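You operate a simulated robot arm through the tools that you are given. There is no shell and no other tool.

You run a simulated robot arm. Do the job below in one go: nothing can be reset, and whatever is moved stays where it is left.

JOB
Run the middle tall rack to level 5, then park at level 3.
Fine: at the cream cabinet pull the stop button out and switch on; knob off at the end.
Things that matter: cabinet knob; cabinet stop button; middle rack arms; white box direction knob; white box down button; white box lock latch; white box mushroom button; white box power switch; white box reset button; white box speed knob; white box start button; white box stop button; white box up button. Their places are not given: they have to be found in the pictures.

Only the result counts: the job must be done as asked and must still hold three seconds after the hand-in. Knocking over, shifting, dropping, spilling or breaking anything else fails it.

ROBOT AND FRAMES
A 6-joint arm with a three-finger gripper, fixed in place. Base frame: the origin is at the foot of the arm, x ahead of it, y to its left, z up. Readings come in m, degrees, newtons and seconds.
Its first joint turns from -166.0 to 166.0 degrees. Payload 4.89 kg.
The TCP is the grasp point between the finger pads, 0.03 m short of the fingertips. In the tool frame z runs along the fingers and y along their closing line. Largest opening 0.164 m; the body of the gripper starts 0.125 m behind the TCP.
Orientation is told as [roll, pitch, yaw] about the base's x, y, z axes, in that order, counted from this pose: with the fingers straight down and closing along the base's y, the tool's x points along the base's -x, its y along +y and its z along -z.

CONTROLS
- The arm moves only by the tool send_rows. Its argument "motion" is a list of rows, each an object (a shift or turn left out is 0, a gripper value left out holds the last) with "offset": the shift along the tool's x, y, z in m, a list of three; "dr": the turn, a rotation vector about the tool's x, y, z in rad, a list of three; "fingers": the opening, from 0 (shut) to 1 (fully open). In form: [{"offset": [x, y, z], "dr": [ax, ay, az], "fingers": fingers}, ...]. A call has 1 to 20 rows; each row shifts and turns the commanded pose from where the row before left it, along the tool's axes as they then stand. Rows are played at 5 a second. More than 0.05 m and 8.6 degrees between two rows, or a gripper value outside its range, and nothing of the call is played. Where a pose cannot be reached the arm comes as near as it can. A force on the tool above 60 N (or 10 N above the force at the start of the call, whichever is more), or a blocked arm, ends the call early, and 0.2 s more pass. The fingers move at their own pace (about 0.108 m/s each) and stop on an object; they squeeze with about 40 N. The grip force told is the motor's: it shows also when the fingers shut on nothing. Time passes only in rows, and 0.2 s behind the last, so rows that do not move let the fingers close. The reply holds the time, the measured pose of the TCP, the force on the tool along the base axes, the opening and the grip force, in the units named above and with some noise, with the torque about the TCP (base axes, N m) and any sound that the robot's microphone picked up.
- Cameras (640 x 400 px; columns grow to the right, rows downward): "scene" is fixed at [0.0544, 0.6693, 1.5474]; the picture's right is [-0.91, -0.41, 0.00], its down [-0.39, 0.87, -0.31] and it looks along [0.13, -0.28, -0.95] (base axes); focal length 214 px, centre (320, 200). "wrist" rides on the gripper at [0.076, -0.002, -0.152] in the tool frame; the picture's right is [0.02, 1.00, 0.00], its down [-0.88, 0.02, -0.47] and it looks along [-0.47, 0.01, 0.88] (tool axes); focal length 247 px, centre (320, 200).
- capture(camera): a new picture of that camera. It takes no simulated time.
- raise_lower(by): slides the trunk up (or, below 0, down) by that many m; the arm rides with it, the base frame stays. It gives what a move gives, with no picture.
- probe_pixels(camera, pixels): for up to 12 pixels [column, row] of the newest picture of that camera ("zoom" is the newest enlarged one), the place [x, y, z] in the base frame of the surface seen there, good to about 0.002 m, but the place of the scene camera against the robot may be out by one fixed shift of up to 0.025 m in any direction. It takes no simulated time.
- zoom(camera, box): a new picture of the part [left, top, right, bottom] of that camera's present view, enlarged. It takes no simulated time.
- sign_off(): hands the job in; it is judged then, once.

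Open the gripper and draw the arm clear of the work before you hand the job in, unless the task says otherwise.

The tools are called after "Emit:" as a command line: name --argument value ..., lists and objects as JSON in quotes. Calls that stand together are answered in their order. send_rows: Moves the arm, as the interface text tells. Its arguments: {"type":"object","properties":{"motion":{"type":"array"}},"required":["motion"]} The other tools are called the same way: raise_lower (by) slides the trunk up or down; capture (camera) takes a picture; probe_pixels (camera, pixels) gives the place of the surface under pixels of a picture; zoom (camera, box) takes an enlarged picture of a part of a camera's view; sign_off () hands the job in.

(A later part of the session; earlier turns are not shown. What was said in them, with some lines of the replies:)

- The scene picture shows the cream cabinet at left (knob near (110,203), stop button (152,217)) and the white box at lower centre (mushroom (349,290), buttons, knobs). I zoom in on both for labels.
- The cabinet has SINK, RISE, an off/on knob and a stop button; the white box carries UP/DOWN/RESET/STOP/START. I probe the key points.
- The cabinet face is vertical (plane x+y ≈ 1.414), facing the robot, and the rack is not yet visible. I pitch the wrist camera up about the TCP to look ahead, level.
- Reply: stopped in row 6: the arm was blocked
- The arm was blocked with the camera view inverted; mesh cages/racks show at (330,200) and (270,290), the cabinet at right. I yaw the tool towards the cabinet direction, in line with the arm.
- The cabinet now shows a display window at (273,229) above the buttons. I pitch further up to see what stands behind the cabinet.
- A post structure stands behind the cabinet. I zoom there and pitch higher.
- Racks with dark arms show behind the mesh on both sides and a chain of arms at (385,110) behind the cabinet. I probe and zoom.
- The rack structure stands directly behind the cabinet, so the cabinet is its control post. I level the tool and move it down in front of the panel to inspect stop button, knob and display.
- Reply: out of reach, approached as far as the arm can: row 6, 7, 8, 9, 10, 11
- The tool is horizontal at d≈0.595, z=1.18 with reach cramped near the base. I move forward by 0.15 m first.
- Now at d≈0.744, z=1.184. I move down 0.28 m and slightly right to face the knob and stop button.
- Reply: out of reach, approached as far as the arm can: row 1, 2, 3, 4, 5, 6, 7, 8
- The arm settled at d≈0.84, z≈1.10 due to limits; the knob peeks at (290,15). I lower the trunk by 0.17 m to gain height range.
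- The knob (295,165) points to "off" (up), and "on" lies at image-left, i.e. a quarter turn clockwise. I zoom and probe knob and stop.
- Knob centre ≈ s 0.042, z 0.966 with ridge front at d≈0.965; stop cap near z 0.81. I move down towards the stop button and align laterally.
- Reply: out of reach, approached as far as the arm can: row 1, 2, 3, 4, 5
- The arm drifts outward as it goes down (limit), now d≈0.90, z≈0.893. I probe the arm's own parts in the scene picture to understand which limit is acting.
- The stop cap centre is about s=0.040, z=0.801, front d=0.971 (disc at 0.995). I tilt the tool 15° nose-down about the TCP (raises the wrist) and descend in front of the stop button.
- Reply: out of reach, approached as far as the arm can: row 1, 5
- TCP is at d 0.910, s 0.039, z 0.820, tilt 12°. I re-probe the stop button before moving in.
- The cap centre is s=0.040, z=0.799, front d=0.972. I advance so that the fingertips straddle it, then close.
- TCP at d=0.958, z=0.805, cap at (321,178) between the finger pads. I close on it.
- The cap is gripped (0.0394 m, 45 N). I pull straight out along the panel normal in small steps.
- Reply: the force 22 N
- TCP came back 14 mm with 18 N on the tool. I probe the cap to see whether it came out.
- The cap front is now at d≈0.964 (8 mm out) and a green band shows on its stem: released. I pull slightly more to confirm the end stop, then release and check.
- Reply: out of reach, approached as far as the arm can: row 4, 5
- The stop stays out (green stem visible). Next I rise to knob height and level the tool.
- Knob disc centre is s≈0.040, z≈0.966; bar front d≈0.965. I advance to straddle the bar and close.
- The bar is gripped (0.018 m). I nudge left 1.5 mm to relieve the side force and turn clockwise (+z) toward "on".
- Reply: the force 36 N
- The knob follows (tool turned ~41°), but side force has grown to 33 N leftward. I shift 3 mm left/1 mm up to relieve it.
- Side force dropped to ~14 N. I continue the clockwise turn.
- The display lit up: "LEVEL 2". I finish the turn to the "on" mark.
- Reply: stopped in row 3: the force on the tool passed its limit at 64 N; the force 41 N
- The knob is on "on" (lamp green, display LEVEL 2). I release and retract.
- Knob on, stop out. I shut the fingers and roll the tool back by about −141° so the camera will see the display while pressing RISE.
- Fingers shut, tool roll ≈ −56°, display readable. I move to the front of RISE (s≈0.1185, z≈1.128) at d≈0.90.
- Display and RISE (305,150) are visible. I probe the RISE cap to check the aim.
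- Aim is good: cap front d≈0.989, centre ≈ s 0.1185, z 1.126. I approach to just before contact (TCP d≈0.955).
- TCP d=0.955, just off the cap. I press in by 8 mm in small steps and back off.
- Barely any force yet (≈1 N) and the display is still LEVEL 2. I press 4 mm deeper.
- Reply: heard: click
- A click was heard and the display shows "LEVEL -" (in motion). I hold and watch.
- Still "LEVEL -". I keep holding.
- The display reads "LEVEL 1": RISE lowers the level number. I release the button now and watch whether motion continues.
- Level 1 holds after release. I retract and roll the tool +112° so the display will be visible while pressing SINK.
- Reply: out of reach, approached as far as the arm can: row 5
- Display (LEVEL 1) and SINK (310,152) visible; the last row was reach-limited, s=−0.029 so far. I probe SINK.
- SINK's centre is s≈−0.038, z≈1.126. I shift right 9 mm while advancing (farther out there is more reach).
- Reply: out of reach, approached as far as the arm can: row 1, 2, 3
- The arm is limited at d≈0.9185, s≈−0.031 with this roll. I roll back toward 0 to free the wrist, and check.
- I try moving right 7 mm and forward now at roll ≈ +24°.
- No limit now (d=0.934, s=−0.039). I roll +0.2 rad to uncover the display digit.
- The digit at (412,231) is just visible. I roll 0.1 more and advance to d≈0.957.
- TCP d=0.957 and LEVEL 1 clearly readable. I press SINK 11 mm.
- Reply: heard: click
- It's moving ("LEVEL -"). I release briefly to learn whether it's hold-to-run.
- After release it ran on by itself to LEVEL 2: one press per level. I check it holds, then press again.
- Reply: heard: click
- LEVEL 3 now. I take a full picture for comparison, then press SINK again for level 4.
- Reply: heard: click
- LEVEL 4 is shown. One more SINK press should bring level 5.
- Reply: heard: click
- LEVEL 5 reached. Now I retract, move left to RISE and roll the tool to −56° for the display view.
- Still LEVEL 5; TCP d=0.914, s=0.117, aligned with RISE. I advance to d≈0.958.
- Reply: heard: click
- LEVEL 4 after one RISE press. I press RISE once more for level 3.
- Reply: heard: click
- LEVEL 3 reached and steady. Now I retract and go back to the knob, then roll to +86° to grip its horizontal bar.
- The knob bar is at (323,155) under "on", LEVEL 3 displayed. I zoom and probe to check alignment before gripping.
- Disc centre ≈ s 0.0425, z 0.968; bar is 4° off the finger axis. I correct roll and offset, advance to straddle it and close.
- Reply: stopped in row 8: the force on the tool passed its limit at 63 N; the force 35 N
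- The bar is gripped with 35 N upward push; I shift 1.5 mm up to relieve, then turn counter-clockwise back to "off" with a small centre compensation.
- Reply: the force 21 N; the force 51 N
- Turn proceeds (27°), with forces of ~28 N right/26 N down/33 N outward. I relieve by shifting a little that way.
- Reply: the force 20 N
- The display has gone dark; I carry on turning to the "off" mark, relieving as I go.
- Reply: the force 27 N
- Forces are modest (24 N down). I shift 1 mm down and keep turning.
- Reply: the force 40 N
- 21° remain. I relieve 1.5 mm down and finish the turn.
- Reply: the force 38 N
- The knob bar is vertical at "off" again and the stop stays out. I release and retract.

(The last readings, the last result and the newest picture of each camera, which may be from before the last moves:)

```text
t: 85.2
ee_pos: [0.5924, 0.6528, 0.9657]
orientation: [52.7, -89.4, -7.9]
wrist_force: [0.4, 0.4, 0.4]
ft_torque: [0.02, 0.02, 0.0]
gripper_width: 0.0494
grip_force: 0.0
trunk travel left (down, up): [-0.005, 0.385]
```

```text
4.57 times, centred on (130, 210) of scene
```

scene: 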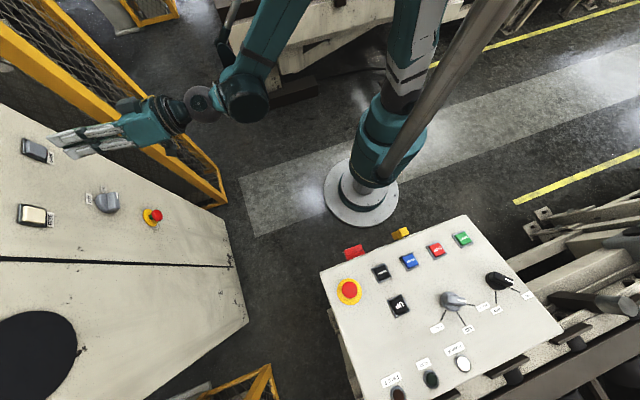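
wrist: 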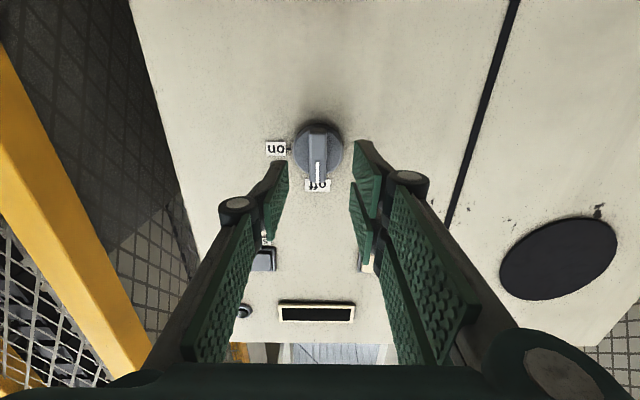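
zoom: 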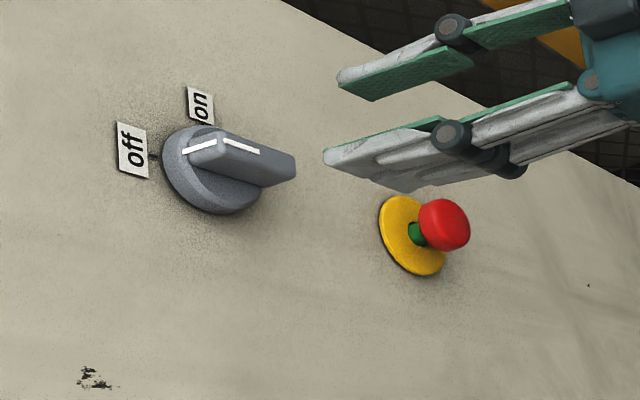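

Knob at off, display dark, stop out. I open the gripper, raise the trunk back and draw away.

Emit:
raise_lower --by 0.17

Emit:
send_rows --motion '[{"offset": [-0.03, 0, -0.03]}, {"offset": [-0.03, 0, -0.03]}, {"offset": [-0.03, 0, -0.03]}, {"offset": [-0.03, 0, -0.03], "fingers": 1.0}, {"offset": [-0.03, 0.01, -0.04]}, {"offset": [-0.03, 0.02, -0.04]}, {"offset": [-0.02, 0.02, -0.04]}, {"offset": [0, 0.02, -0.04]}, {"dr": [0, -0.1, 0]}, {"dr": [0, -0.08, 0]}]'

Emit:
capture --camera "wrist"

Emit:
capture --camera "scene"

```text
t: 87.1
ee_pos: [0.5921, 0.6537, 1.1355]
orientation: [53.1, -89.5, -8.5]
wrist_force: [0.0, -0.6, 0.8]
ft_torque: [-0.01, -0.02, -0.01]
gripper_width: 0.0491
grip_force: 0.0
trunk travel left (down, up): [-0.175, 0.215]
```

```text
refused: row 5 steps farther than a row can; nothing moved
```

```text
taken
```

wrist: 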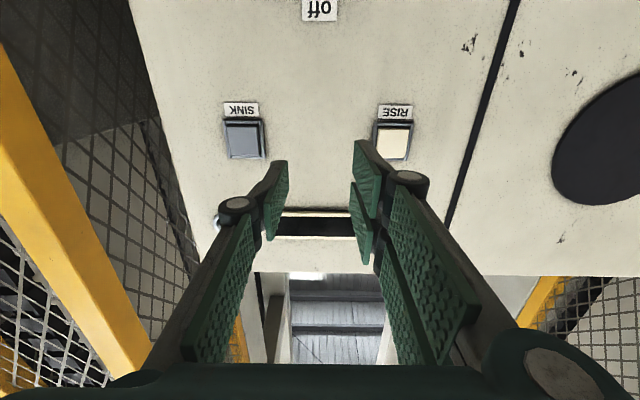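

```text
taken
```

scene: 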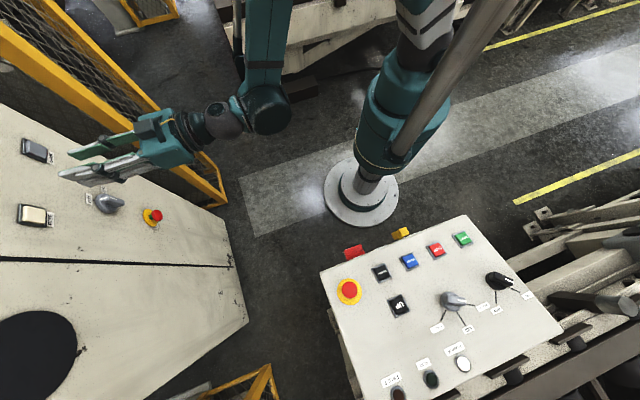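

The trunk is up; the arm rows were refused for step size. I resend with smaller steps to draw back and open.

Emit:
send_rows --motion '[{"offset": [-0.03, 0, -0.03]}, {"offset": [-0.03, 0, -0.03]}, {"offset": [-0.03, 0, -0.03]}, {"offset": [-0.03, 0, -0.03], "fingers": 1.0}, {"offset": [-0.025, 0.01, -0.03]}, {"offset": [-0.025, 0.015, -0.03]}, {"offset": [-0.02, 0.02, -0.03]}, {"offset": [0, 0.02, -0.035]}, {"offset": [0, 0.01, -0.035]}, {"dr": [0, -0.1, 0]}, {"dr": [0, -0.08, 0]}]'

Emit:
capture --camera "wrist"

Emit:
capture --camera "scene"

```text
t: 89.5
ee_pos: [0.3408, 0.5065, 1.3288]
orientation: [177.4, -79.9, -132.7]
wrist_force: [-1.4, -2.7, 0.6]
ft_torque: [-0.09, 0.08, 0.16]
gripper_width: 0.1642
grip_force: 0.0
trunk travel left (down, up): [-0.175, 0.215]
```

```text
taken
```

wrist: 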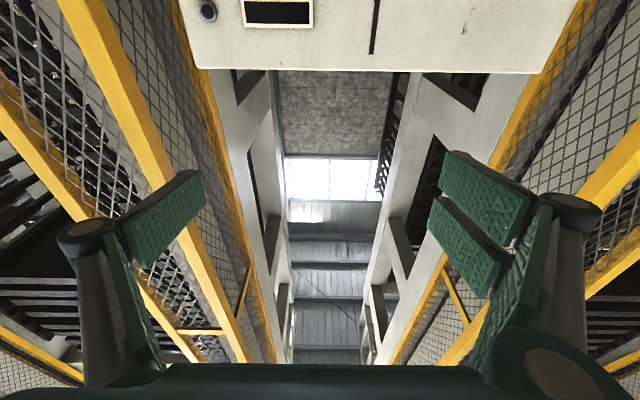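

```text
taken
```

scene: 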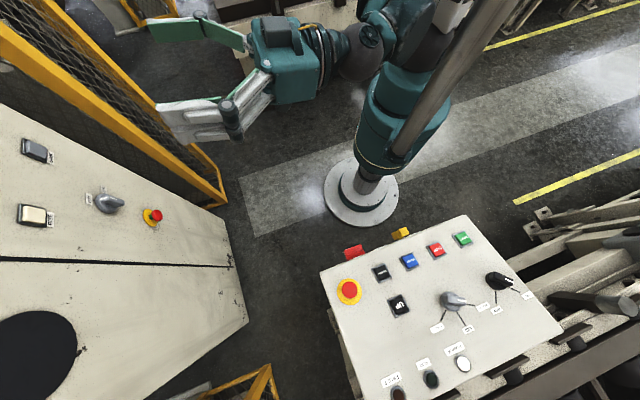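

The cabinet is as asked: the stop button is out, the knob is off, and the rack went to level 5 and then back to level 3 on the display. The white box is untouched and the gripper is open and clear, so I hand in.

Emit:
sign_off

```text
The job is handed in.
```

I ran the rack to level 5 and parked it at level 3, going by the cabinet display. I never saw the rack arms move, so the level isn't confirmed by eye.

- **Cabinet:** The stop button is pulled out and its green stem shows. I switched the knob on for the run and turned it back to off at the end, so the display is now dark.
- **Button direction:** The RISE button steps the level number down and SINK steps it up, one level per press. My first RISE press therefore took the rack from level 2 to level 1 before I went up to 5 with SINK. I then used RISE to come down to 3.
- **Rest of the site:** I didn't touch the white box. The gripper is open and the arm is clear of the cabinet.
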